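You operate a simulated robot arm through the tools that you are given. There is no shell and no other tool. Be economical: measure what you need, move in short steps, check, and stop when the job is done.

The job below is to be done with a simulated robot arm. You get a single attempt, and the scene is never put back.

Task
Fill the purple bottle with the amount on the order card and put it back on the blue mat.
Fine: one stroke, the holder back at LOAD; the other bottles stay where they are, empty. Set down upright: what you pick out.

The check looks at the end state, three seconds after you hand in, the way a careful person would. Anything else that was tipped, shoved, dropped, spilled or broken makes it a failure.

Robot
A 6-joint arm with a two-finger parallel gripper, fixed in place. Base frame: the origin is at the foot of the arm, x ahead of it, y to its left, z up. Units: m, rad, N and s.
With the tool pointing down near the work surface it reaches from about 0.22 to 0.64 m from the base axis. Its first joint turns from -1.152 to 1.152 rad. Payload 2.7 kg.
The tool frame sits at the grasp point between the pads (the TCP): z along the fingers, y along the line on which they close. The tips reach 0.023 m beyond it. The gripper opens to 0.094 m. The fingers are 0.038 m wide and 0.01 m thick; the gripper's body (0.054 by 0.096 m) begins 0.039 m behind the TCP.
Orientation is told as [roll, pitch, yaw] about the base's x, y, z axes, in that order, counted from this pose: with the fingers straight down and closing along the base's y, the tool's x points along the base's -x, its y along +y and its z along -z.

Tools
- The arm moves only by the tool step_arm. Its argument "plan" is a list of rows, each a list of 7 numbers: the shift along the tool's x, y, z in m, then the turn, a rotation vector about the tool's x, y, z in rad, then the finger opening in m, from 0 to 0.094. In form: [[dx, dy, dz, ax, ay, az, fingers], ...]. A call has 1 to 12 rows; each row shifts and turns the commanded pose from where the row before left it, along the tool's axes as they then stand. Rows are played at 5 a second. More than 0.05 m and 0.15 rad between two rows, or a gripper value outside its range, and nothing of the call is played. A pose out of reach is approached as far as the arm can. The call stops where the force on the tool passes 70 N (or 10 N more than at its start, if that is more) or the arm is blocked; 0.2 s more then pass. The fingers move at their own pace (about 0.045 m/s each) and stop on an object; they squeeze with about 42 N. The grip force told is the motor's: it shows also when the fingers shut on nothing. Time passes only in rows, and 0.2 s behind the last, so rows that do not move let the fingers close. The reply holds the time, the measured pose of the TCP, the force on the tool along the base axes, the opening and the grip force, in the units named above and with some noise, with the torque about the TCP (base axes, N m) and any sound that the robot's microphone picked up, and new pictures: "show" is both (left out), scene, wrist or none.
- Cameras (640 x 400 px; columns grow to the right, rows downward): "scene" is fixed at [0.076, -0.4187, 1.4252]; the picture's right is [0.82, -0.57, 0.00], its down [-0.24, -0.34, -0.91] and it looks along [0.52, 0.75, -0.41] (base axes); focal length 245 px, centre (320, 200). "wrist" rides on the gripper at [0.086, 0.016, -0.075] in the tool frame; the picture's right is [-0.18, 0.98, 0.00], its down [-0.58, -0.11, -0.81] and it looks along [-0.79, -0.15, 0.59] (tool axes); focal length 243 px, centre (320, 200). There is no depth. A picture from a camera that has moved, and an enlarged one, comes with that camera's place and axes in the base frame and with its lens. The place of the scene camera against the robot may be out by one fixed shift of up to 0.012 m in any direction.
- inspect(camera, box): a new picture of the part [left, top, right, bottom] of that camera's present view, enlarged. The clock stands still meanwhile.
- hand_in(): hands the job in; it is judged then, once.

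Work in short steps. Places have to be worked out from the pictures, the camera data and where the tool is seen: move nearer, look again, correct. Check each grasp and each placing, and mend what went wrong. You have 120 turns and 200 pictures in all, those below and enlarged ones among them. Open the gripper and draw the arm clear of the work before you hand the job in, unless the task says otherwise; then end with one line.

The tools are called as name(argument=value, ...) on one line, values as JSON. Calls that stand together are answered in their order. step_arm: Moves the arm, as the interface text tells. Its arguments: {"type":"object","properties":{"plan":{"type":"array","items":{"type":"array","items":{"type":"number"}}},"show":{"type":"string","enum":["both","scene","wrist","none"]}},"required":["plan"]} The other tools are called the same way: inspect (camera, box) takes an enlarged picture of a part of a camera's view; hand_in () hands the job in.

At the start:

```text
t: 0.0
tcp_pos: [0.3437, -0.1022, 1.3109]
orientation: [0.0, -0.002, 0.001]
ft_force: [-0.2, 0.9, 0.3]
moment: [0.01, -0.02, -0.03]
width: 0.0938
grasp_force: 0.0
```

scene: 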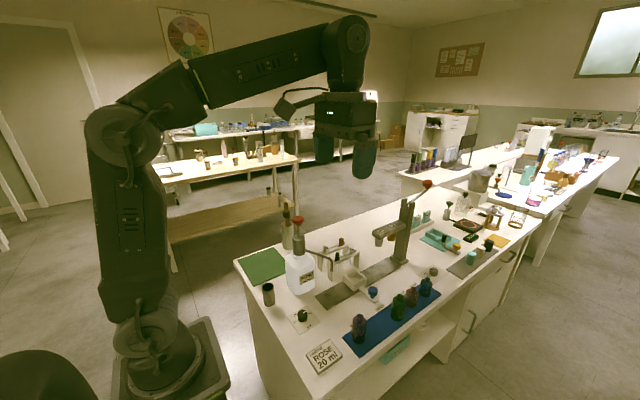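
wrist: 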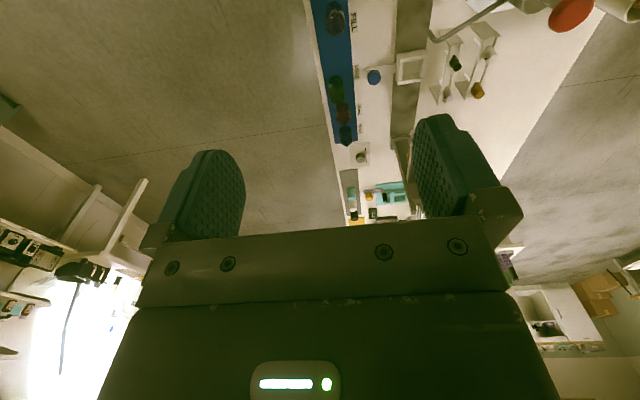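

I'll start by enlarging the work area to see the card, bottles, and the filling device.

inspect(camera="scene", box=[230, 200, 390, 300])

inspect(camera="scene", box=[290, 270, 450, 380])

inspect(camera="scene", box=[360, 170, 540, 290])

inspect(camera="wrist", box=[300, 0, 540, 150])

```text
4.00 times, centred on (310, 250) of scene
camera zoom: at [0.076, -0.4187, 1.4252], right [0.82, -0.57, 0.0], down [-0.24, -0.34, -0.91], along [0.52, 0.75, -0.41], focal length 979 px, centre (360, 0)
```

zoom: 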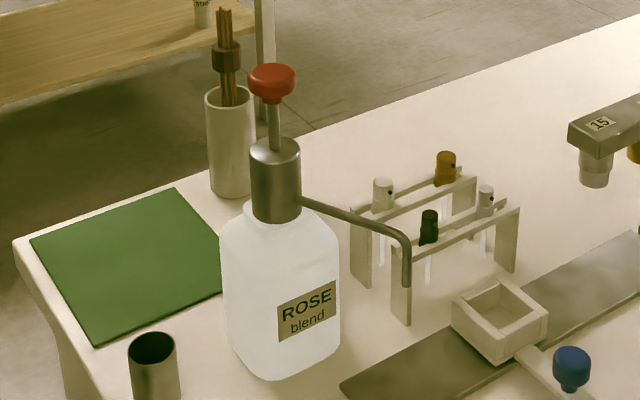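

```text
3.64 times, centred on (370, 325) of scene
camera zoom: at [0.076, -0.4187, 1.4252], right [0.82, -0.57, 0.0], down [-0.24, -0.34, -0.91], along [0.52, 0.75, -0.41], focal length 890 px, centre (138, -254)
```

zoom: 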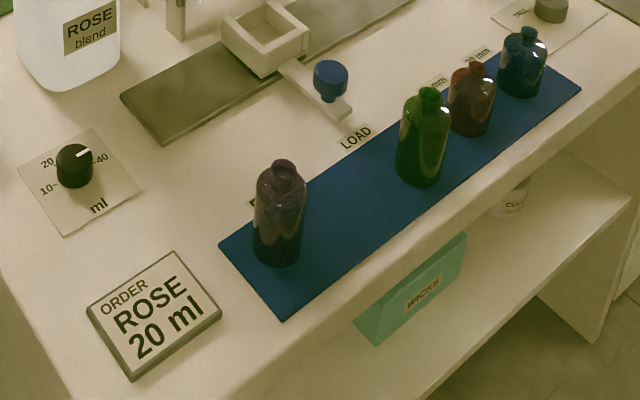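

```text
3.33 times, centred on (450, 230) of scene
camera zoom: at [0.076, -0.4187, 1.4252], right [0.82, -0.57, 0.0], down [-0.24, -0.34, -0.91], along [0.52, 0.75, -0.41], focal length 816 px, centre (-113, 100)
```

zoom: 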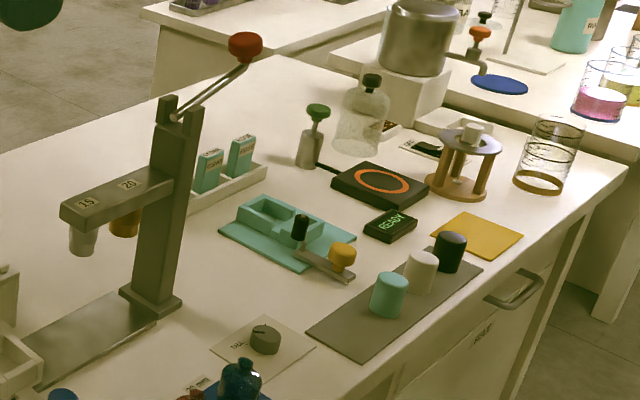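

```text
2.67 times, centred on (420, 75) of wrist
camera zoom: at [0.2572, -0.0848, 1.3855], right [0.18, 0.98, 0.0], down [0.58, -0.11, 0.81], along [0.79, -0.15, -0.59], focal length 647 px, centre (53, 533)
```

zoom: 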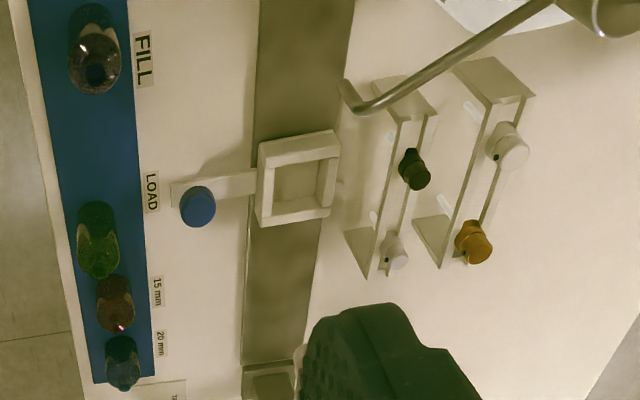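

The order is 20 ml ROSE. Purple is judged at about (0.44, -0.09), the table at z≈0.765, and the volume dial at about (0.34, 0.06). The holder on the slide is at LOAD, about (0.57, 0.08). I'm lowering the wrist camera to look from nearer.

step_arm(plan=[[0.01, 0.02, 0.04, 0, 0, 0, 0.094], [0.01, 0.02, 0.04, 0, 0, 0, 0.094], [0.01, 0.02, 0.04, 0, 0, 0, 0.094], [0.01, 0.02, 0.04, 0, 0, 0, 0.094], [0.01, 0.02, 0.04, 0, 0, 0, 0.094], [0.01, 0.02, 0.04, 0, 0, 0, 0.094], [0, 0, 0, 0, 0, 0, 0.094]])

```text
t: 1.6
tcp_pos: [0.2807, 0.0197, 1.0733]
orientation: [-0.002, -0.001, 0.001]
ft_force: [0.2, 0.5, 0.0]
moment: [-0.01, 0.02, 0.02]
width: 0.0942
grasp_force: 0.0
camera wrist: at [0.1937, 0.0361, 1.1474], right [0.18, 0.98, 0.0], down [0.58, -0.11, 0.81], along [0.79, -0.15, -0.59], focal length 243 px, centre (320, 200)
```

scene: 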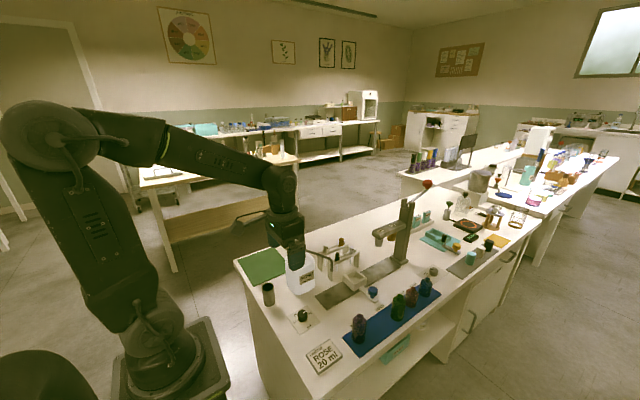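
wrist: 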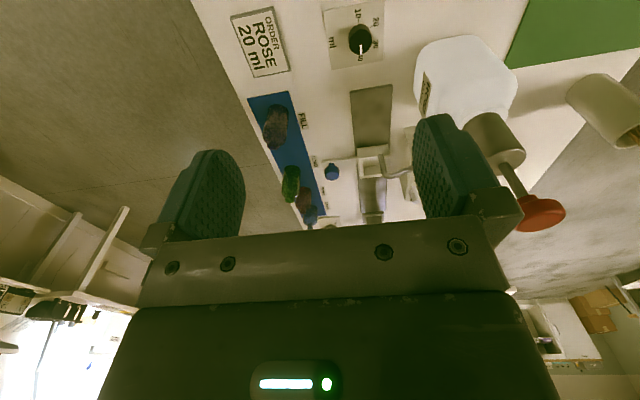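

inspect(camera="wrist", box=[310, 0, 410, 70])

inspect(camera="wrist", box=[230, 70, 430, 230])

inspect(camera="scene", box=[280, 300, 330, 335])

```text
5.71 times, centred on (360, 35) of wrist
camera zoom: at [0.1937, 0.0361, 1.1474], right [0.18, 0.98, 0.0], down [0.58, -0.11, 0.81], along [0.79, -0.15, -0.59], focal length 1386 px, centre (91, 1143)
```

zoom: 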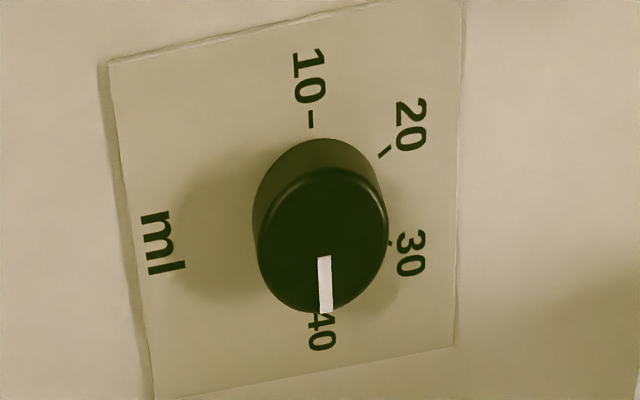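

```text
2.50 times, centred on (330, 150) of wrist
camera zoom: at [0.1937, 0.0361, 1.1474], right [0.18, 0.98, 0.0], down [0.58, -0.11, 0.81], along [0.79, -0.15, -0.59], focal length 606 px, centre (295, 325)
```

zoom: 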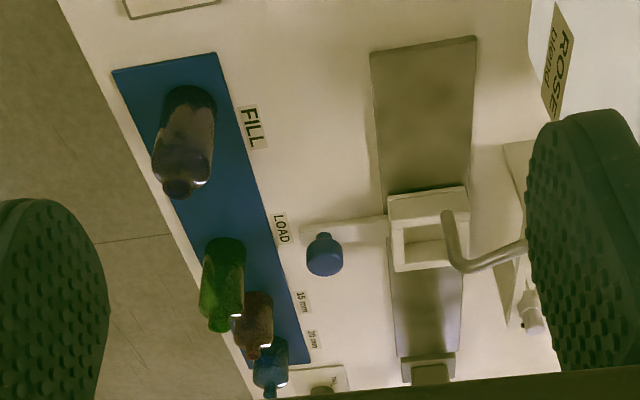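

```text
11.43 times, centred on (305, 318) of scene
camera zoom: at [0.076, -0.4187, 1.4252], right [0.82, -0.57, 0.0], down [-0.24, -0.34, -0.91], along [0.52, 0.75, -0.41], focal length 2796 px, centre (491, -1143)
```

zoom: 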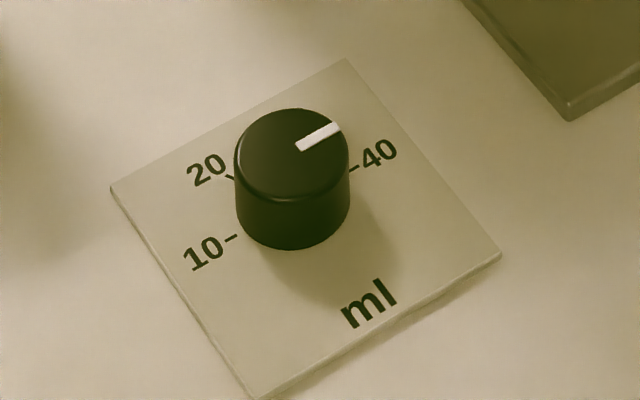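

The pointer sits on 40, straight along +x. 20 is 120° counter-clockwise from above, with the dial centre at about (0.3375, 0.064). I'm moving above it with the tool yawed -30°, so the turn can run from -30° to +90° clear of the pump.

step_arm(plan=[[-0.0142, 0.011, 0.038, 0, 0, 0, 0.07], [-0.0142, 0.011, 0.038, 0, 0, 0, 0.07], [-0.0142, 0.011, 0.038, 0, 0, 0, 0.07], [-0.0142, 0.011, 0.038, 0, 0, 0, 0.07], [0, 0, 0, 0, 0, 0.1309, 0.07], [0, 0, 0, 0, 0, 0.1309, 0.07], [0, 0, 0, 0, 0, 0.1309, 0.07], [0, 0, 0, 0, 0, 0.1309, 0.07], [0, 0, 0, 0, 0, 0, 0.07]])

```text
t: 3.6
tcp_pos: [0.342, 0.0636, 0.9201]
orientation: [0.0, -0.002, -0.524]
ft_force: [-0.1, 0.5, -1.0]
moment: [-0.01, 0.0, 0.02]
width: 0.0699
grasp_force: 0.0
camera wrist: at [0.2744, 0.1207, 0.9937], right [0.65, 0.76, 0.0], down [0.45, -0.39, 0.81], along [0.61, -0.52, -0.59], focal length 243 px, centre (320, 200)
```

scene: 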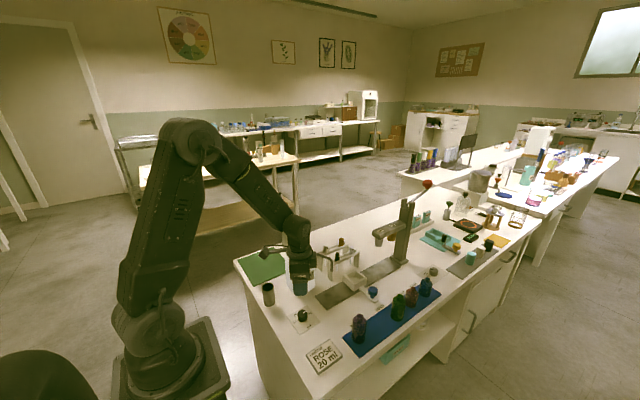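
wrist: 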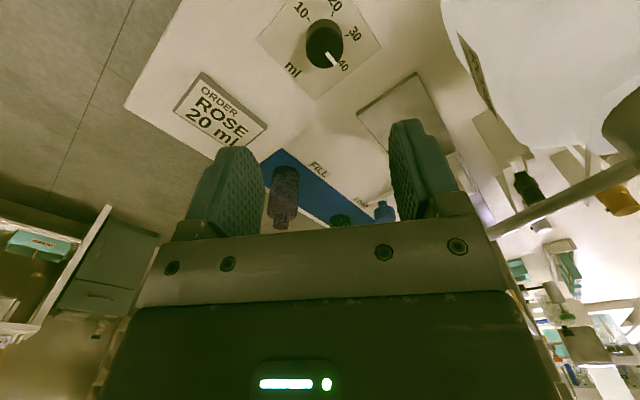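

inspect(camera="wrist", box=[260, 0, 390, 100])

```text
4.00 times, centred on (325, 50) of wrist
camera zoom: at [0.2744, 0.1207, 0.9937], right [0.65, 0.76, 0.0], down [0.45, -0.39, 0.81], along [0.61, -0.52, -0.59], focal length 970 px, centre (300, 800)
```

zoom: 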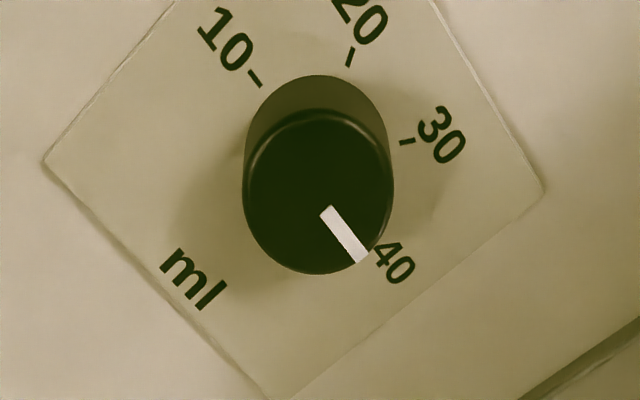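

Combining both views puts the knob at about (0.347, 0.066), with its top at z≈0.761 and the table at z≈0.738. I'm centring and descending partway.

step_arm(plan=[[-0.0033, 0.0042, 0.03, 0, 0, 0, 0.08], [0, 0, 0.03, 0, 0, 0, 0.08], [0, 0, 0.03, 0, 0, 0, 0.08], [0, 0, 0.01, 0, 0, 0, 0.08], [0, 0, 0, 0, 0, 0, 0.08]], show="wrist")

```text
t: 4.8
tcp_pos: [0.346, 0.0644, 0.8192]
orientation: [0.002, -0.002, -0.521]
ft_force: [0.2, -0.3, -0.2]
moment: [0.01, 0.03, 0.02]
width: 0.0801
grasp_force: 0.0
camera wrist: at [0.2789, 0.1219, 0.894], right [0.65, 0.76, 0.0], down [0.45, -0.38, 0.81], along [0.61, -0.52, -0.59], focal length 243 px, centre (320, 200)
```

wrist: 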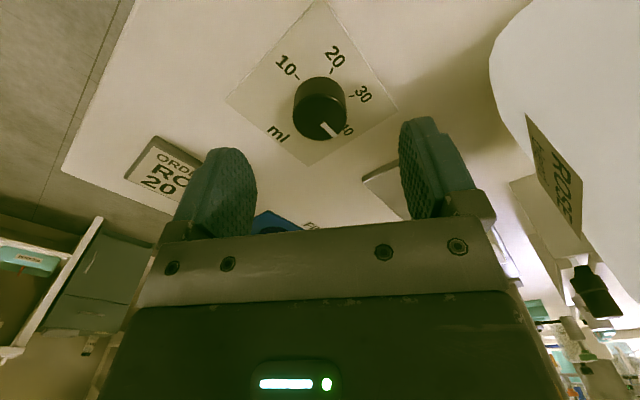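

The knob is laterally centred, with its top nearer z≈0.77. I'm descending to TCP 0.776 (tips about 0.753) and checking force before closing.

step_arm(plan=[[0, 0, 0.015, 0, 0, 0, 0.08], [0, 0, 0.015, 0, 0, 0, 0.08], [0, 0, 0.013, 0, 0, 0, 0.08], [0, 0, 0, 0, 0, 0, 0.08]], show="wrist")

```text
t: 5.8
tcp_pos: [0.3464, 0.0644, 0.7772]
orientation: [0.003, -0.002, -0.521]
ft_force: [-2.1, 1.6, 5.5]
moment: [-0.11, 0.27, -0.07]
width: 0.0801
grasp_force: 0.1
camera wrist: at [0.2796, 0.122, 0.8508], right [0.65, 0.76, 0.0], down [0.45, -0.38, 0.81], along [0.61, -0.52, -0.59], focal length 243 px, centre (320, 200)
```

wrist: 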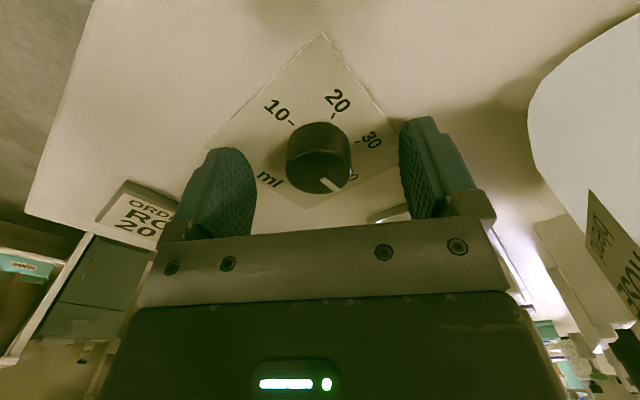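

There's a light touch (5.5 N), so the plate surface is at about z≈0.753. I'm backing up 3 mm and closing on the knob.

step_arm(plan=[[0, 0, -0.003, 0, 0, 0, 0.08], [0, 0, 0, 0, 0, 0, 0.05], [0, 0, 0, 0, 0, 0, 0.03], [0, 0, 0, 0, 0, 0, 0.02], [0, 0, 0, 0, 0, 0, 0.02], [0, 0, 0, 0, 0, 0, 0.02]], show="wrist")

```text
t: 7.2
tcp_pos: [0.3464, 0.0643, 0.7797]
orientation: [0.002, -0.003, -0.522]
ft_force: [-1.6, -1.7, -0.8]
moment: [-0.09, 0.0, 0.01]
width: 0.0315
grasp_force: 45.5
camera wrist: at [0.2793, 0.122, 0.8541], right [0.65, 0.76, 0.0], down [0.45, -0.38, 0.81], along [0.61, -0.52, -0.59], focal length 243 px, centre (320, 200)
```

wrist: 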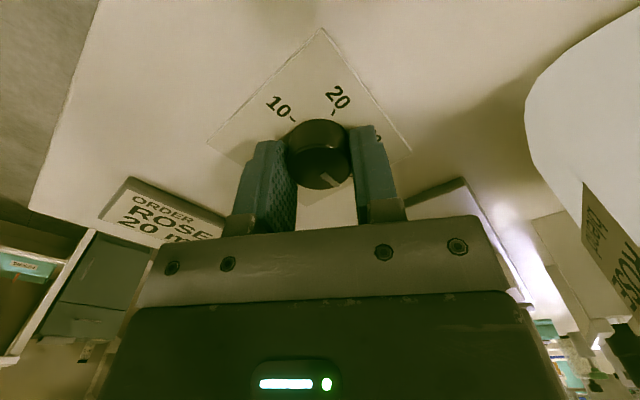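

Gripped at 31.5 mm with hardly any side load. I'm turning counter-clockwise in stages, 60° first.

step_arm(plan=[[0, 0, 0, 0, 0, -0.1309, 0.02], [0, 0, 0, 0, 0, -0.1309, 0.02], [0, 0, 0, 0, 0, -0.1309, 0.02], [0, 0, 0, 0, 0, -0.1309, 0.02], [0, 0, 0, 0, 0, 0, 0.02]], show="wrist")

```text
t: 8.4
tcp_pos: [0.3464, 0.0646, 0.779]
orientation: [0.003, -0.005, 0.004]
ft_force: [-1.9, -6.1, 24.2]
moment: [-0.13, 0.91, 0.0]
width: 0.0314
grasp_force: 45.7
camera wrist: at [0.2596, 0.0815, 0.8538], right [0.18, 0.98, 0.0], down [0.58, -0.11, 0.81], along [0.79, -0.15, -0.59], focal length 243 px, centre (320, 200)
```

wrist: 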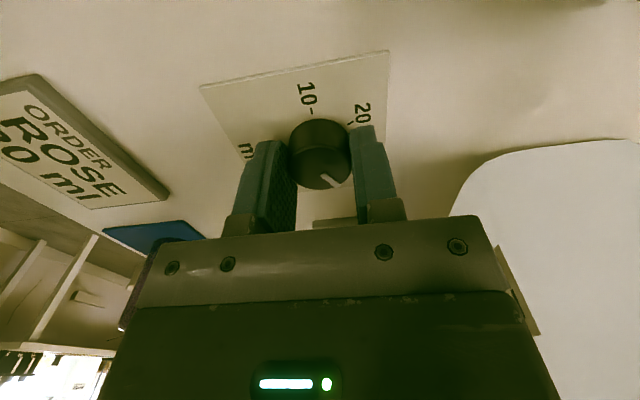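

The knob follows the gripper, but vertical load has built up to 24 N. I'm raising 2 mm to relieve it before turning on.

step_arm(plan=[[0, 0, -0.002, 0, 0, 0, 0.02], [0, 0, 0, 0, 0, 0, 0.02]], show="none")

```text
t: 9.0
tcp_pos: [0.3476, 0.064, 0.7793]
orientation: [0.0, -0.001, 0.002]
ft_force: [6.6, -0.8, -26.8]
moment: [-0.11, -0.93, 0.0]
width: 0.0311
grasp_force: 44.7
```

step_arm(plan=[[0, 0, 0.001, 0, 0, 0, 0.02], [0, 0, 0, 0, 0, 0, 0.02]], show="none")

step_arm(plan=[[0, 0, 0, 0, 0, -0.1309, 0.02], [0, 0, 0, 0, 0, -0.1309, 0.02], [0, 0, 0, 0, 0, -0.1309, 0.02], [0, 0, 0, 0, 0, -0.1309, 0.02], [0, 0, 0, 0, 0, 0, 0.02]], show="wrist")

```text
t: 9.6
tcp_pos: [0.3464, 0.0648, 0.7792]
orientation: [0.001, -0.002, 0.002]
ft_force: [-3.6, 8.0, -10.1]
moment: [0.15, -0.76, -0.01]
width: 0.0312
grasp_force: 45.5
```

```text
t: 10.8
tcp_pos: [0.3461, 0.0648, 0.7797]
orientation: [0.001, 0.0, 0.527]
ft_force: [-9.9, 34.3, -28.5]
moment: [0.52, -0.42, -0.04]
width: 0.0314
grasp_force: 45.3
camera wrist: at [0.263, 0.0365, 0.8544], right [-0.34, 0.94, 0.0], down [0.56, 0.2, 0.81], along [0.76, 0.27, -0.59], focal length 243 px, centre (320, 200)
```

wrist: 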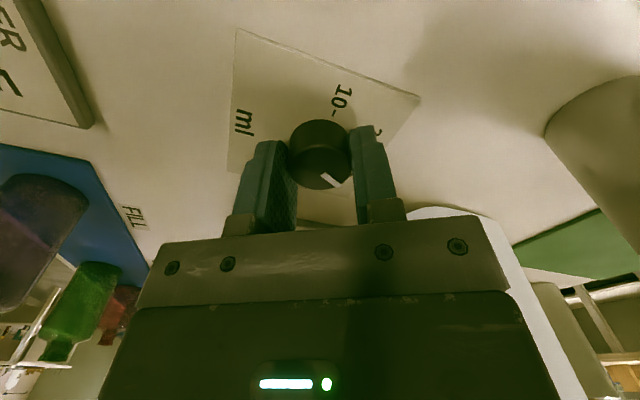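

Half the turn is done, with a side load of 34 N. I'm opening to release the strain and look at the pointer.

step_arm(plan=[[0, 0, 0, 0, 0, 0, 0.06], [0, 0, 0, 0, 0, 0, 0.06], [0, 0, 0, 0, 0, 0, 0.06]], show="wrist")

inspect(camera="wrist", box=[240, 60, 400, 210])

```text
t: 11.6
tcp_pos: [0.3473, 0.0641, 0.7805]
orientation: [-0.001, -0.001, 0.525]
ft_force: [0.5, 0.2, -0.5]
moment: [0.04, 0.01, 0.0]
width: 0.06
grasp_force: 0.0
camera wrist: at [0.2638, 0.0355, 0.8547], right [-0.33, 0.94, 0.0], down [0.56, 0.2, 0.81], along [0.76, 0.27, -0.59], focal length 243 px, centre (320, 200)
```

wrist: 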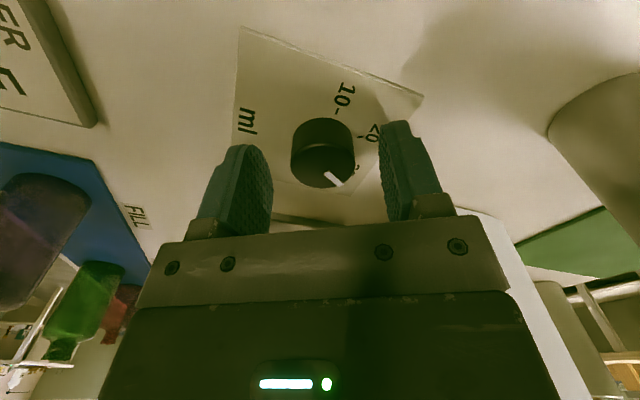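

```text
2.67 times, centred on (320, 135) of wrist
camera zoom: at [0.2638, 0.0355, 0.8547], right [-0.33, 0.94, 0.0], down [0.56, 0.2, 0.81], along [0.76, 0.27, -0.59], focal length 647 px, centre (320, 373)
```

zoom: 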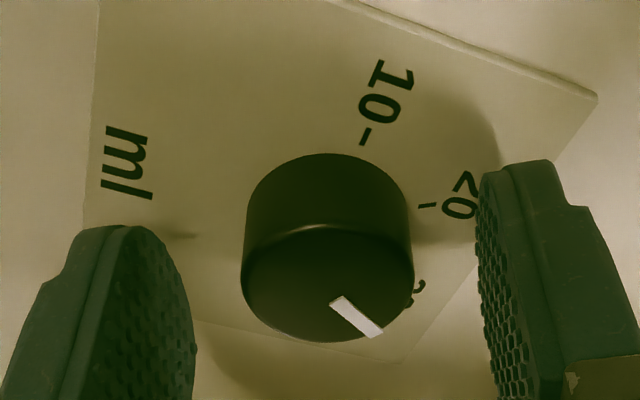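

The pointer is now toward 30 and the knob sits about 1 mm off in tool +y. I'm correcting that, re-gripping, and turning another 30°, then relaxing and doing the last 30°.

step_arm(plan=[[0, 0.001, 0, 0, 0, 0, 0.04], [0, 0, 0, 0, 0, 0, 0.02], [0, 0, 0, 0, 0, 0, 0.02], [0, 0, 0, 0, 0, 0, 0.02], [0, 0, 0, 0, 0, -0.1309, 0.02], [0, 0, 0, 0, 0, -0.1309, 0.02], [0, 0, 0, 0, 0, -0.1309, 0.02], [0, 0, 0, 0, 0, -0.1309, 0.02], [0, 0, 0, 0, 0, 0, 0.02], [0, 0, 0, 0, 0, 0, 0.06], [0, 0, 0, 0, 0, 0, 0.06], [0, 0, 0, 0, 0, 0, 0.06]], show="wrist")

inspect(camera="wrist", box=[240, 60, 400, 210])

```text
t: 14.2
tcp_pos: [0.3465, 0.0643, 0.7794]
orientation: [-0.003, -0.002, 1.047]
ft_force: [0.7, -1.2, 0.3]
moment: [-0.02, 0.01, -0.02]
width: 0.06
grasp_force: 0.0
camera wrist: at [0.2887, -0.0013, 0.8548], right [-0.76, 0.65, 0.0], down [0.38, 0.45, 0.81], along [0.53, 0.61, -0.59], focal length 243 px, centre (320, 200)
```

wrist: 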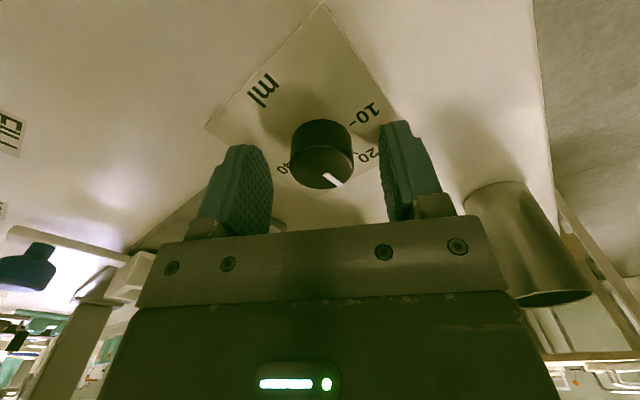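

```text
2.67 times, centred on (320, 135) of wrist
camera zoom: at [0.2887, -0.0013, 0.8548], right [-0.76, 0.65, 0.0], down [0.38, 0.45, 0.81], along [0.53, 0.61, -0.59], focal length 647 px, centre (320, 373)
```

zoom: 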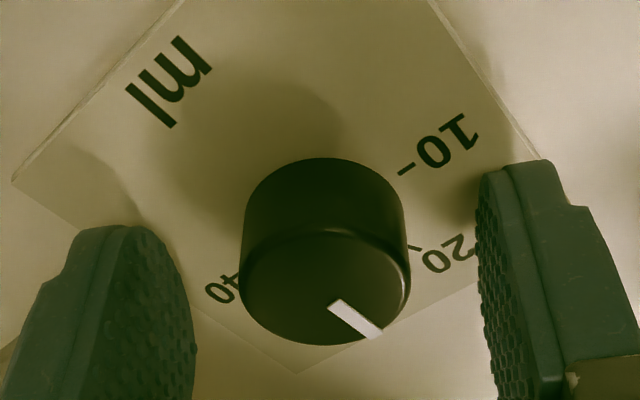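

Now at 90°. I'm doing the last 30° the same way, then releasing and rising.

step_arm(plan=[[0, 0, 0, 0, 0, 0, 0.02], [0, 0, 0, 0, 0, 0, 0.02], [0, 0, 0, 0, 0, 0, 0.02], [0, 0, 0, 0, 0, -0.1309, 0.02], [0, 0, 0, 0, 0, -0.1309, 0.02], [0, 0, 0, 0, 0, -0.1309, 0.02], [0, 0, 0, 0, 0, -0.1309, 0.02], [0, 0, 0, 0, 0, 0, 0.02], [0, 0, 0, 0, 0, 0, 0.06], [0, 0, 0, 0, 0, 0, 0.06], [0, 0, -0.03, 0, 0, 0, 0.06], [0, 0, -0.04, 0, 0, 0, 0.06]], show="both")

inspect(camera="wrist", box=[240, 0, 400, 120])

inspect(camera="scene", box=[280, 300, 330, 335])

```text
t: 16.8
tcp_pos: [0.3459, 0.063, 0.852]
orientation: [-0.002, -0.001, 1.572]
ft_force: [-0.2, 0.6, 0.8]
moment: [0.0, -0.01, 0.02]
width: 0.0599
grasp_force: 0.0
camera wrist: at [0.33, -0.0231, 0.926], right [-0.98, 0.18, 0.0], down [0.11, 0.58, 0.81], along [0.15, 0.79, -0.59], focal length 243 px, centre (320, 200)
```

scene: 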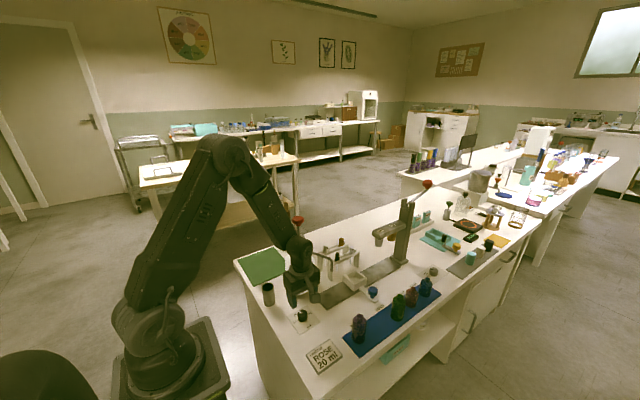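
wrist: 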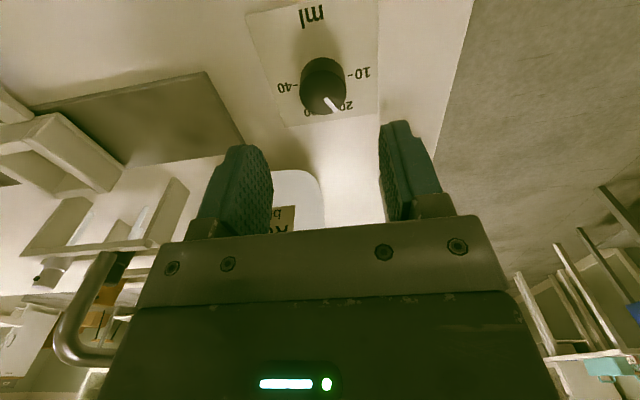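

```text
3.33 times, centred on (320, 60) of wrist
camera zoom: at [0.33, -0.0231, 0.926], right [-0.98, 0.18, 0.0], down [0.11, 0.58, 0.81], along [0.15, 0.79, -0.59], focal length 809 px, centre (320, 667)
```

zoom: 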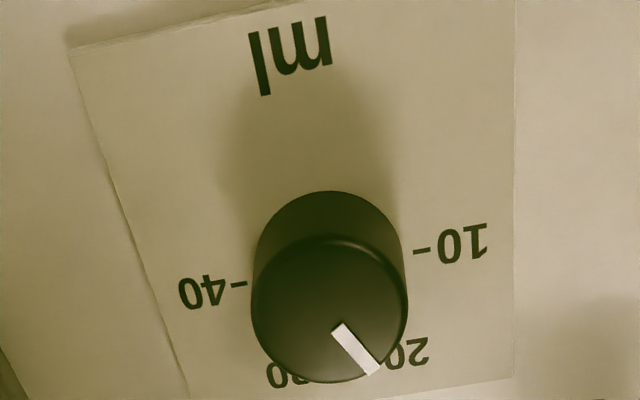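

```text
11.43 times, centred on (305, 318) of scene
camera zoom: at [0.076, -0.4187, 1.4252], right [0.82, -0.57, 0.0], down [-0.24, -0.34, -0.91], along [0.52, 0.75, -0.41], focal length 2796 px, centre (491, -1143)
```

zoom: 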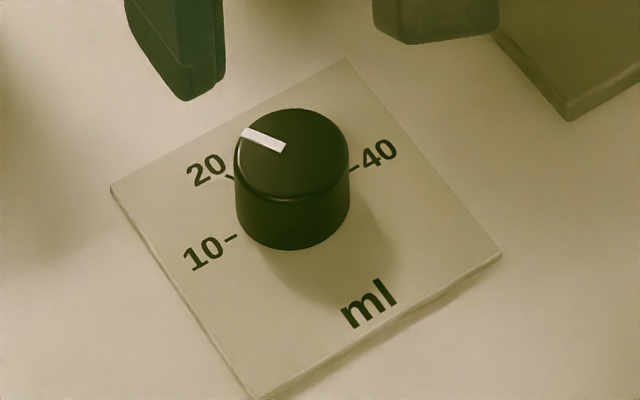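

The pointer reads 20. Next I'm raising, un-yawing back to 0, and moving to view the bottles.

step_arm(plan=[[0, 0, -0.01, 0, 0, 0.1429, 0.094], [0, 0, -0.01, 0, 0, 0.1429, 0.094], [0, 0, -0.01, 0, 0, 0.1429, 0.094], [0, 0, -0.01, 0, 0, 0.1429, 0.094], [0, 0, -0.01, 0, 0, 0.1429, 0.094], [0, 0, -0.01, 0, 0, 0.1429, 0.094], [0, 0, -0.01, 0, 0, 0.1429, 0.094], [0, 0, -0.01, 0, 0, 0.1429, 0.094], [0, 0, -0.01, 0, 0, 0.1429, 0.094], [0, 0, -0.01, 0, 0, 0.1429, 0.094], [0, 0, -0.01, 0, 0, 0.1429, 0.094]], show="none")

step_arm(plan=[[0, -0.038, 0, 0, 0, 0, 0.094], [0, -0.038, 0, 0, 0, 0, 0.094], [0, -0.038, 0, 0, 0, 0, 0.094], [0, -0.038, 0, 0, 0, 0, 0.094], [0, 0, 0, 0, 0, 0, 0.094]], show="wrist")

inspect(camera="wrist", box=[240, 60, 480, 210])

```text
t: 19.2
tcp_pos: [0.3452, 0.0653, 0.9604]
orientation: [0.0, -0.002, -0.003]
ft_force: [0.2, -0.8, 0.3]
moment: [-0.01, 0.02, 0.01]
width: 0.0938
grasp_force: 0.1
```

```text
t: 20.4
tcp_pos: [0.3476, -0.088, 0.9605]
orientation: [-0.002, -0.002, -0.001]
ft_force: [-0.4, -0.6, 0.6]
moment: [0.0, -0.01, 0.01]
width: 0.094
grasp_force: 0.0
camera wrist: at [0.2594, -0.0707, 1.0348], right [0.18, 0.98, 0.0], down [0.58, -0.11, 0.81], along [0.79, -0.15, -0.59], focal length 243 px, centre (320, 200)
```

wrist: 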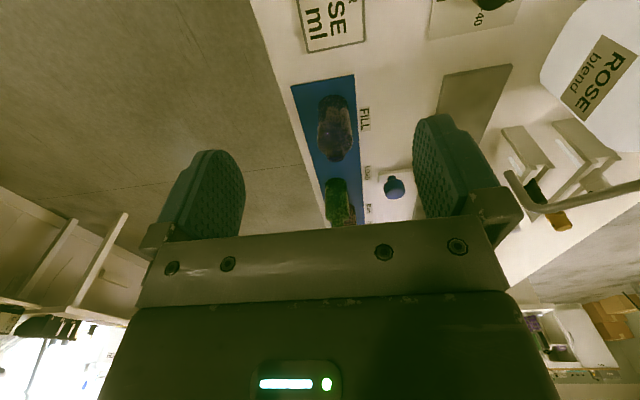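

```text
2.67 times, centred on (360, 135) of wrist
camera zoom: at [0.2594, -0.0707, 1.0348], right [0.18, 0.98, 0.0], down [0.58, -0.11, 0.81], along [0.79, -0.15, -0.59], focal length 647 px, centre (213, 373)
```

zoom: 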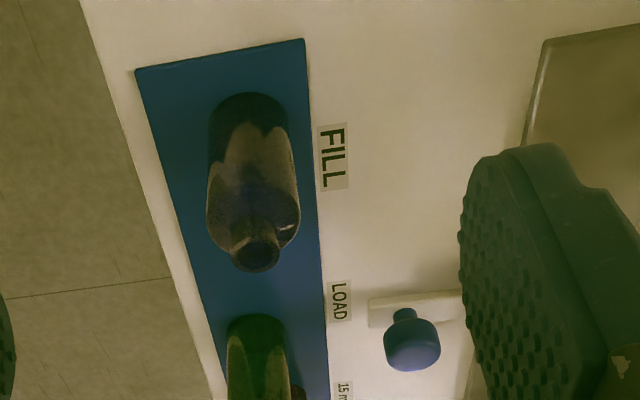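

Both views put the purple bottle at about (0.439, -0.087), standing from z≈0.755 to 0.845 and about 40 mm wide. The spout tip is near (0.47, 0.08, 0.87). I'll grip with the tool yawed +90° so the camera stays clear of the spout and rack, so I'm rotating first and then moving over the bottle.

step_arm(plan=[[0, 0, 0, 0, 0, -0.1428, 0.094], [0, 0, 0, 0, 0, -0.1428, 0.094], [0, 0, 0, 0, 0, -0.1428, 0.094], [0, 0, 0, 0, 0, -0.1428, 0.094], [0, 0, 0, 0, 0, -0.1428, 0.094], [0, 0, 0, 0, 0, -0.1428, 0.094], [0, 0, 0, 0, 0, -0.1428, 0.094], [0, 0, 0, 0, 0, -0.1428, 0.094], [0, 0, 0, 0, 0, -0.1428, 0.094], [0, 0, 0, 0, 0, -0.1428, 0.094], [0, 0, 0, 0, 0, -0.1428, 0.094]], show="none")

step_arm(plan=[[0, -0.03, 0, 0, 0, 0, 0.094], [0, -0.03, 0, 0, 0, 0, 0.094], [0, -0.031, 0, 0, 0, 0, 0.094], [0, 0, 0.03, 0, 0, 0, 0.094], [0, 0, 0, 0, 0, 0, 0.094]], show="wrist")

```text
t: 22.8
tcp_pos: [0.3458, -0.0867, 0.9593]
orientation: [-0.002, -0.001, 1.573]
ft_force: [0.4, -0.1, 0.0]
moment: [-0.02, -0.01, 0.03]
width: 0.0937
grasp_force: 0.0
```

```text
t: 24.0
tcp_pos: [0.4349, -0.0864, 0.9307]
orientation: [-0.003, -0.001, 1.57]
ft_force: [0.8, -0.9, -0.9]
moment: [0.0, 0.0, -0.01]
width: 0.0941
grasp_force: 0.0
camera wrist: at [0.4194, -0.1722, 1.0057], right [-0.98, 0.18, 0.0], down [0.11, 0.58, 0.81], along [0.15, 0.79, -0.59], focal length 243 px, centre (320, 200)
```

wrist: 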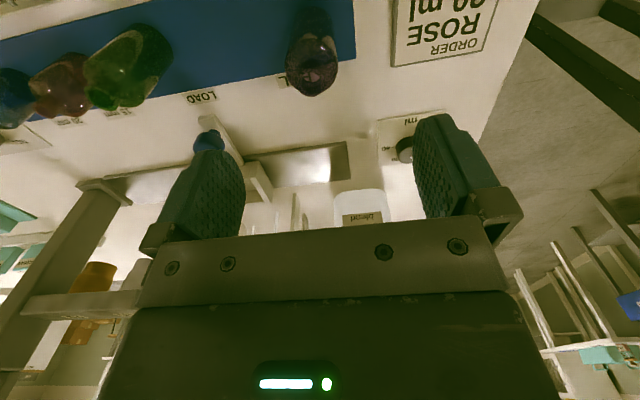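

The bottle neck reads (0.440, -0.086). I'm shifting 5 mm and descending to TCP z≈0.82, then pausing for a check.

step_arm(plan=[[0, -0.005, 0.03, 0, 0, 0, 0.094], [0, 0, 0.03, 0, 0, 0, 0.094], [0, 0, 0, 0, 0, 0, 0.094]], show="both")

```text
t: 24.8
tcp_pos: [0.4433, -0.0862, 0.8722]
orientation: [-0.001, 0.0, 1.572]
ft_force: [0.3, 0.1, 0.1]
moment: [0.0, -0.02, -0.01]
width: 0.0943
grasp_force: 0.1
camera wrist: at [0.4257, -0.1723, 0.9461], right [-0.98, 0.18, 0.0], down [0.11, 0.58, 0.81], along [0.15, 0.79, -0.59], focal length 243 px, centre (320, 200)
```

scene: 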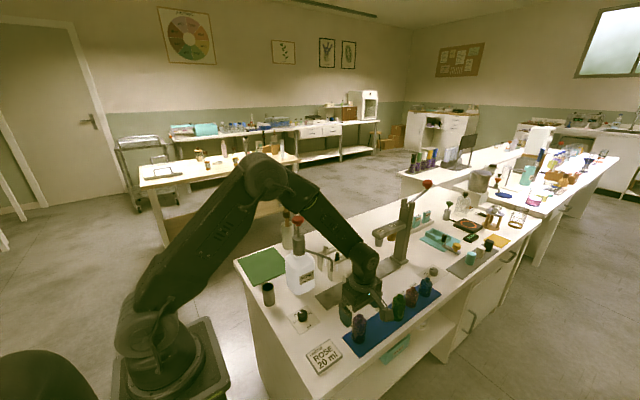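
wrist: 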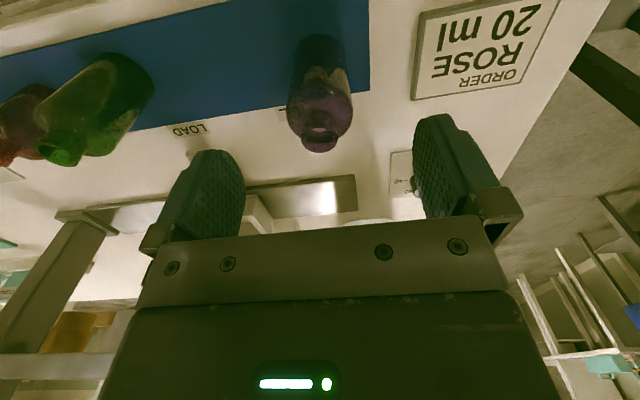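

The neck is exactly on the tool axis. I'm descending to 0.82 and closing.

step_arm(plan=[[0, 0, 0.02, 0, 0, 0, 0.094], [0, 0, 0.02, 0, 0, 0, 0.094], [0, 0, 0.012, 0, 0, 0, 0.094], [0, 0, 0, 0, 0, 0, 0.094], [0, 0, 0, 0, 0, 0, 0.06], [0, 0, 0, 0, 0, 0, 0.03], [0, 0, 0, 0, 0, 0, 0.03], [0, 0, 0, 0, 0, 0, 0.03], [0, 0, 0, 0, 0, 0, 0.03]], show="both")

```text
t: 26.8
tcp_pos: [0.443, -0.0848, 0.82]
orientation: [-0.001, 0.001, 1.571]
ft_force: [-1.1, 0.1, 0.3]
moment: [-0.03, 0.14, -0.04]
width: 0.0401
grasp_force: 41.8
camera wrist: at [0.4262, -0.1718, 0.8934], right [-0.98, 0.18, 0.0], down [0.11, 0.58, 0.81], along [0.15, 0.79, -0.59], focal length 243 px, centre (320, 200)
```

scene: 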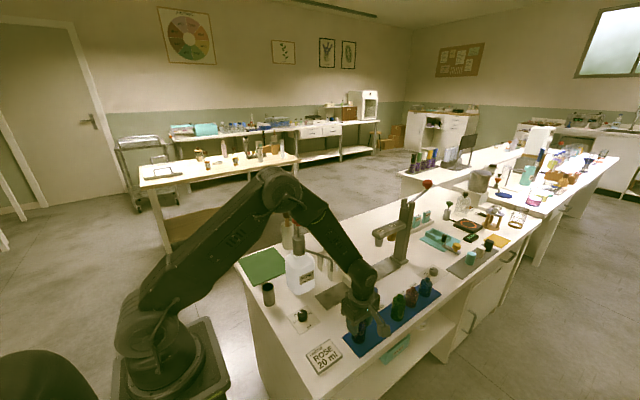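
wrist: 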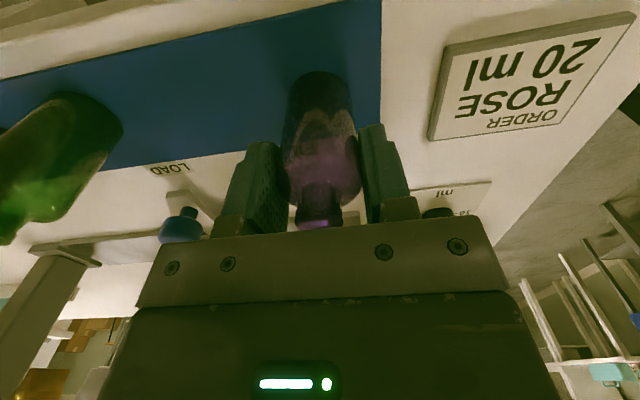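

Purple is gripped at 40 mm. I'm lifting to z≈0.95 and shifting part of the way towards the holder to look at it.

step_arm(plan=[[0, 0, -0.02, 0, 0, 0, 0.03], [0, 0, -0.04, 0, 0, 0, 0.03], [0, 0, -0.04, 0, 0, 0, 0.03], [0, 0, -0.03, 0, 0, 0, 0.03], [-0.025, -0.025, 0, 0, 0, 0, 0.03], [-0.025, -0.025, 0, 0, 0, 0, 0.03], [0, 0, 0, 0, 0, 0, 0.03]], show="both")

inspect(camera="wrist", box=[130, 60, 370, 210])

inspect(camera="scene", box=[310, 200, 450, 310])

```text
t: 28.4
tcp_pos: [0.4921, -0.0368, 0.9475]
orientation: [-0.001, 0.002, 1.57]
ft_force: [-0.1, -0.5, -0.4]
moment: [0.02, -0.02, 0.04]
width: 0.0396
grasp_force: 42.1
camera wrist: at [0.475, -0.1225, 1.0228], right [-0.98, 0.18, 0.0], down [0.11, 0.58, 0.81], along [0.15, 0.79, -0.59], focal length 243 px, centre (320, 200)
```

scene: 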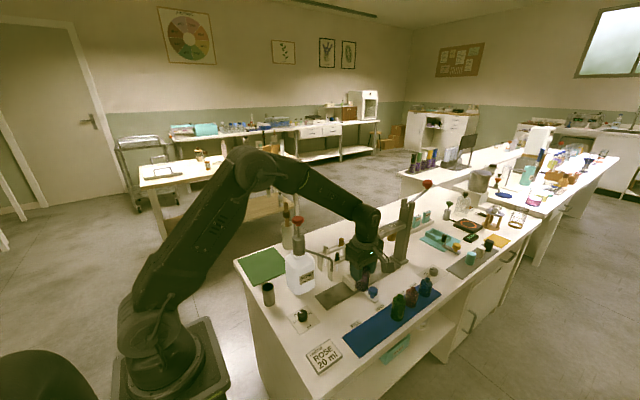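
wrist: 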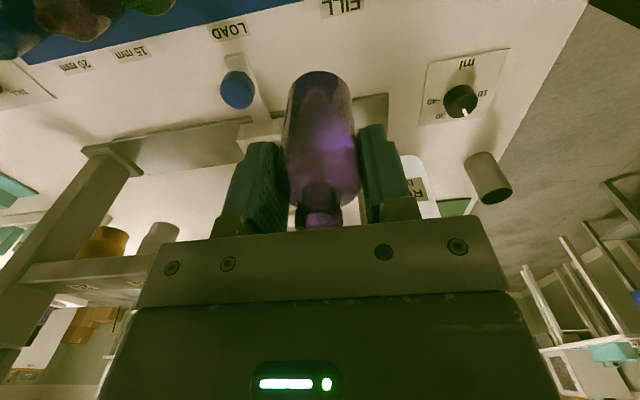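

```text
2.67 times, centred on (250, 135) of wrist
camera zoom: at [0.475, -0.1225, 1.0228], right [-0.98, 0.18, 0.0], down [0.11, 0.58, 0.81], along [0.15, 0.79, -0.59], focal length 647 px, centre (507, 373)
```

zoom: 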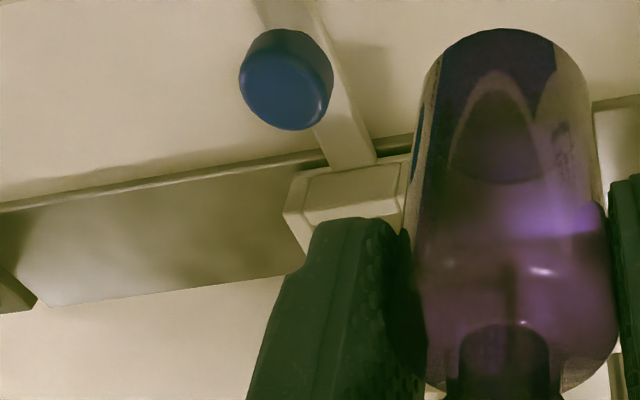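

```text
3.64 times, centred on (380, 255) of scene
camera zoom: at [0.076, -0.4187, 1.4252], right [0.82, -0.57, 0.0], down [-0.24, -0.34, -0.91], along [0.52, 0.75, -0.41], focal length 890 px, centre (102, 0)
```

zoom: 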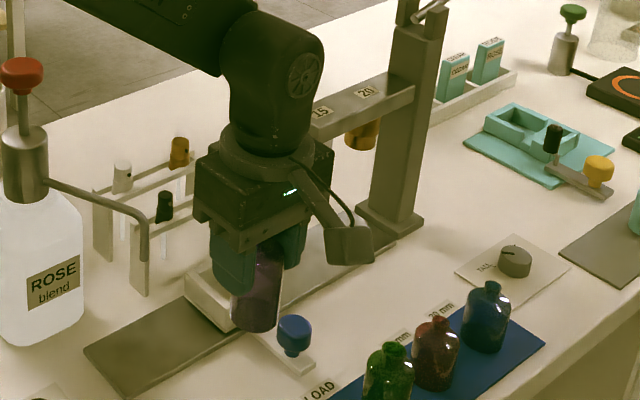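

The bottle hides part of the holder. I'm raising and moving in nearer so the holder appears above the bottle in the wrist view.

step_arm(plan=[[0, 0, -0.045, 0, 0, 0, 0.03], [0, 0, -0.045, 0, 0, 0, 0.03], [-0.027, -0.03, 0, 0, 0, 0, 0.03], [-0.028, -0.03, 0, 0, 0, 0, 0.03], [0, 0, 0, 0, 0, 0, 0.03]], show="wrist")

inspect(camera="wrist", box=[220, 0, 380, 110])

```text
t: 29.6
tcp_pos: [0.5543, 0.0188, 1.0384]
orientation: [-0.001, 0.001, 1.569]
ft_force: [0.7, -0.6, -1.2]
moment: [-0.02, 0.01, -0.02]
width: 0.0398
grasp_force: 42.2
camera wrist: at [0.5378, -0.0658, 1.1134], right [-0.98, 0.19, 0.0], down [0.11, 0.58, 0.81], along [0.15, 0.79, -0.59], focal length 243 px, centre (320, 200)
```

wrist: 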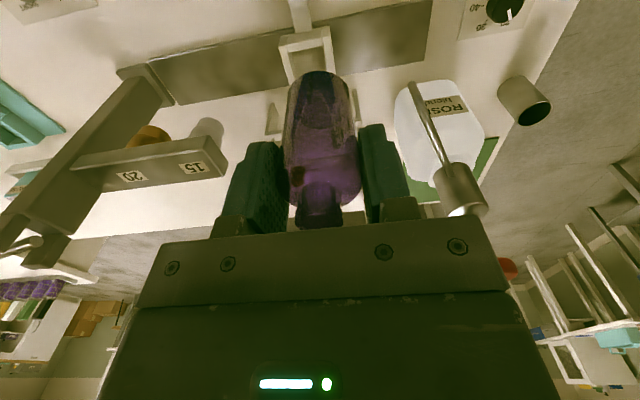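

```text
3.64 times, centred on (300, 55) of wrist
camera zoom: at [0.5378, -0.0658, 1.1134], right [-0.98, 0.19, 0.0], down [0.11, 0.58, 0.81], along [0.15, 0.79, -0.59], focal length 882 px, centre (393, 727)
```

zoom: 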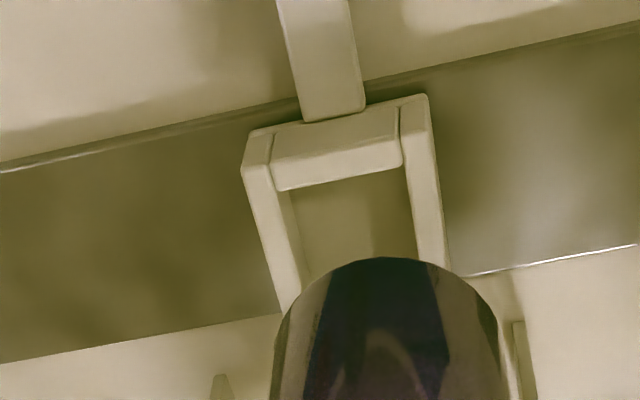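

The holder's inner width looks to be only about 43 mm, centred near (0.580, 0.080). I'm moving above it and lowering so the bottle base hovers clear, to align precisely.

step_arm(plan=[[-0.031, -0.013, 0, 0, 0, 0, 0.03], [-0.031, -0.013, 0, 0, 0, 0, 0.03], [0, 0, 0.045, 0, 0, 0, 0.03], [0, 0, 0.045, 0, 0, 0, 0.03], [0, 0, 0.045, 0, 0, 0, 0.03], [0, 0, 0, 0, 0, 0, 0.03]], show="both")

inspect(camera="scene", box=[320, 250, 400, 310])

inspect(camera="wrist", box=[240, 40, 400, 150])

```text
t: 31.0
tcp_pos: [0.5807, 0.0826, 0.9036]
orientation: [-0.004, 0.001, 1.571]
ft_force: [-0.4, -0.4, -0.9]
moment: [-0.01, 0.01, 0.02]
width: 0.0402
grasp_force: 42.2
camera wrist: at [0.5635, -0.004, 0.9772], right [-0.98, 0.18, 0.0], down [0.11, 0.58, 0.81], along [0.15, 0.79, -0.59], focal length 243 px, centre (320, 200)
```

scene: 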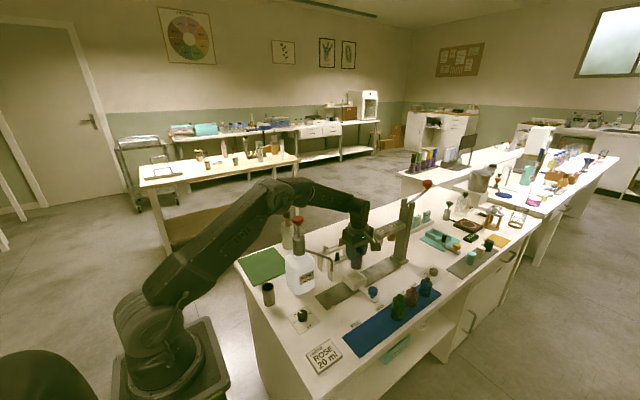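
wrist: 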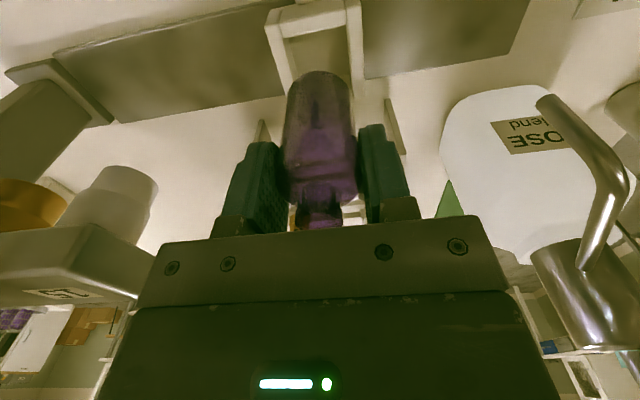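

```text
6.67 times, centred on (360, 280) of scene
camera zoom: at [0.076, -0.4187, 1.4252], right [0.82, -0.57, 0.0], down [-0.24, -0.34, -0.91], along [0.52, 0.75, -0.41], focal length 1631 px, centre (53, -333)
```

zoom: 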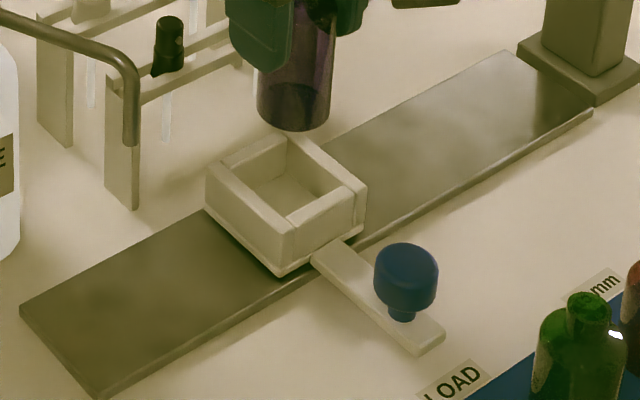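

```text
3.64 times, centred on (320, 95) of wrist
camera zoom: at [0.5635, -0.004, 0.9772], right [-0.98, 0.18, 0.0], down [0.11, 0.58, 0.81], along [0.15, 0.79, -0.59], focal length 882 px, centre (320, 582)
```

zoom: 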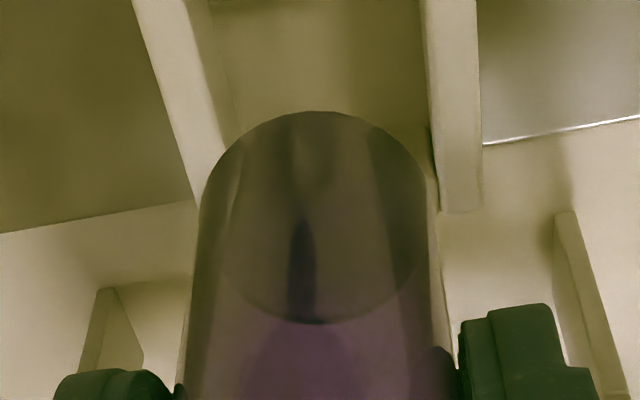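

inspect(camera="scene", box=[342, 258, 370, 293])

inspect(camera="wrist", box=[250, 0, 390, 100])

```text
11.43 times, centred on (356, 276) of scene
camera zoom: at [0.076, -0.4187, 1.4252], right [0.82, -0.57, 0.0], down [-0.24, -0.34, -0.91], along [0.52, 0.75, -0.41], focal length 2796 px, centre (-91, -663)
```

zoom: 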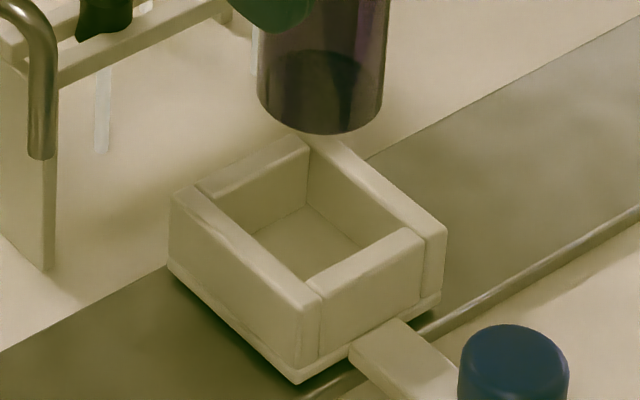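

```text
4.00 times, centred on (320, 50) of wrist
camera zoom: at [0.5635, -0.004, 0.9772], right [-0.98, 0.18, 0.0], down [0.11, 0.58, 0.81], along [0.15, 0.79, -0.59], focal length 970 px, centre (320, 800)
```

zoom: 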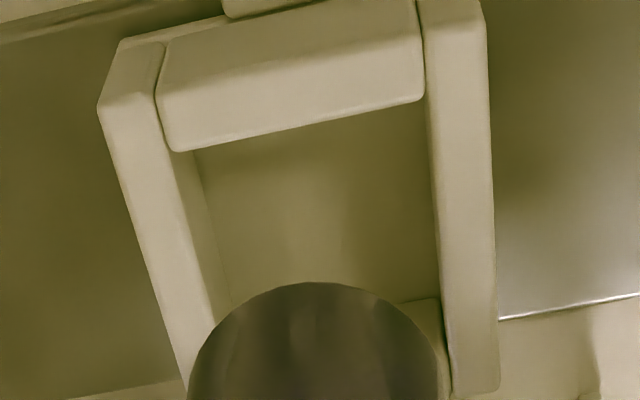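

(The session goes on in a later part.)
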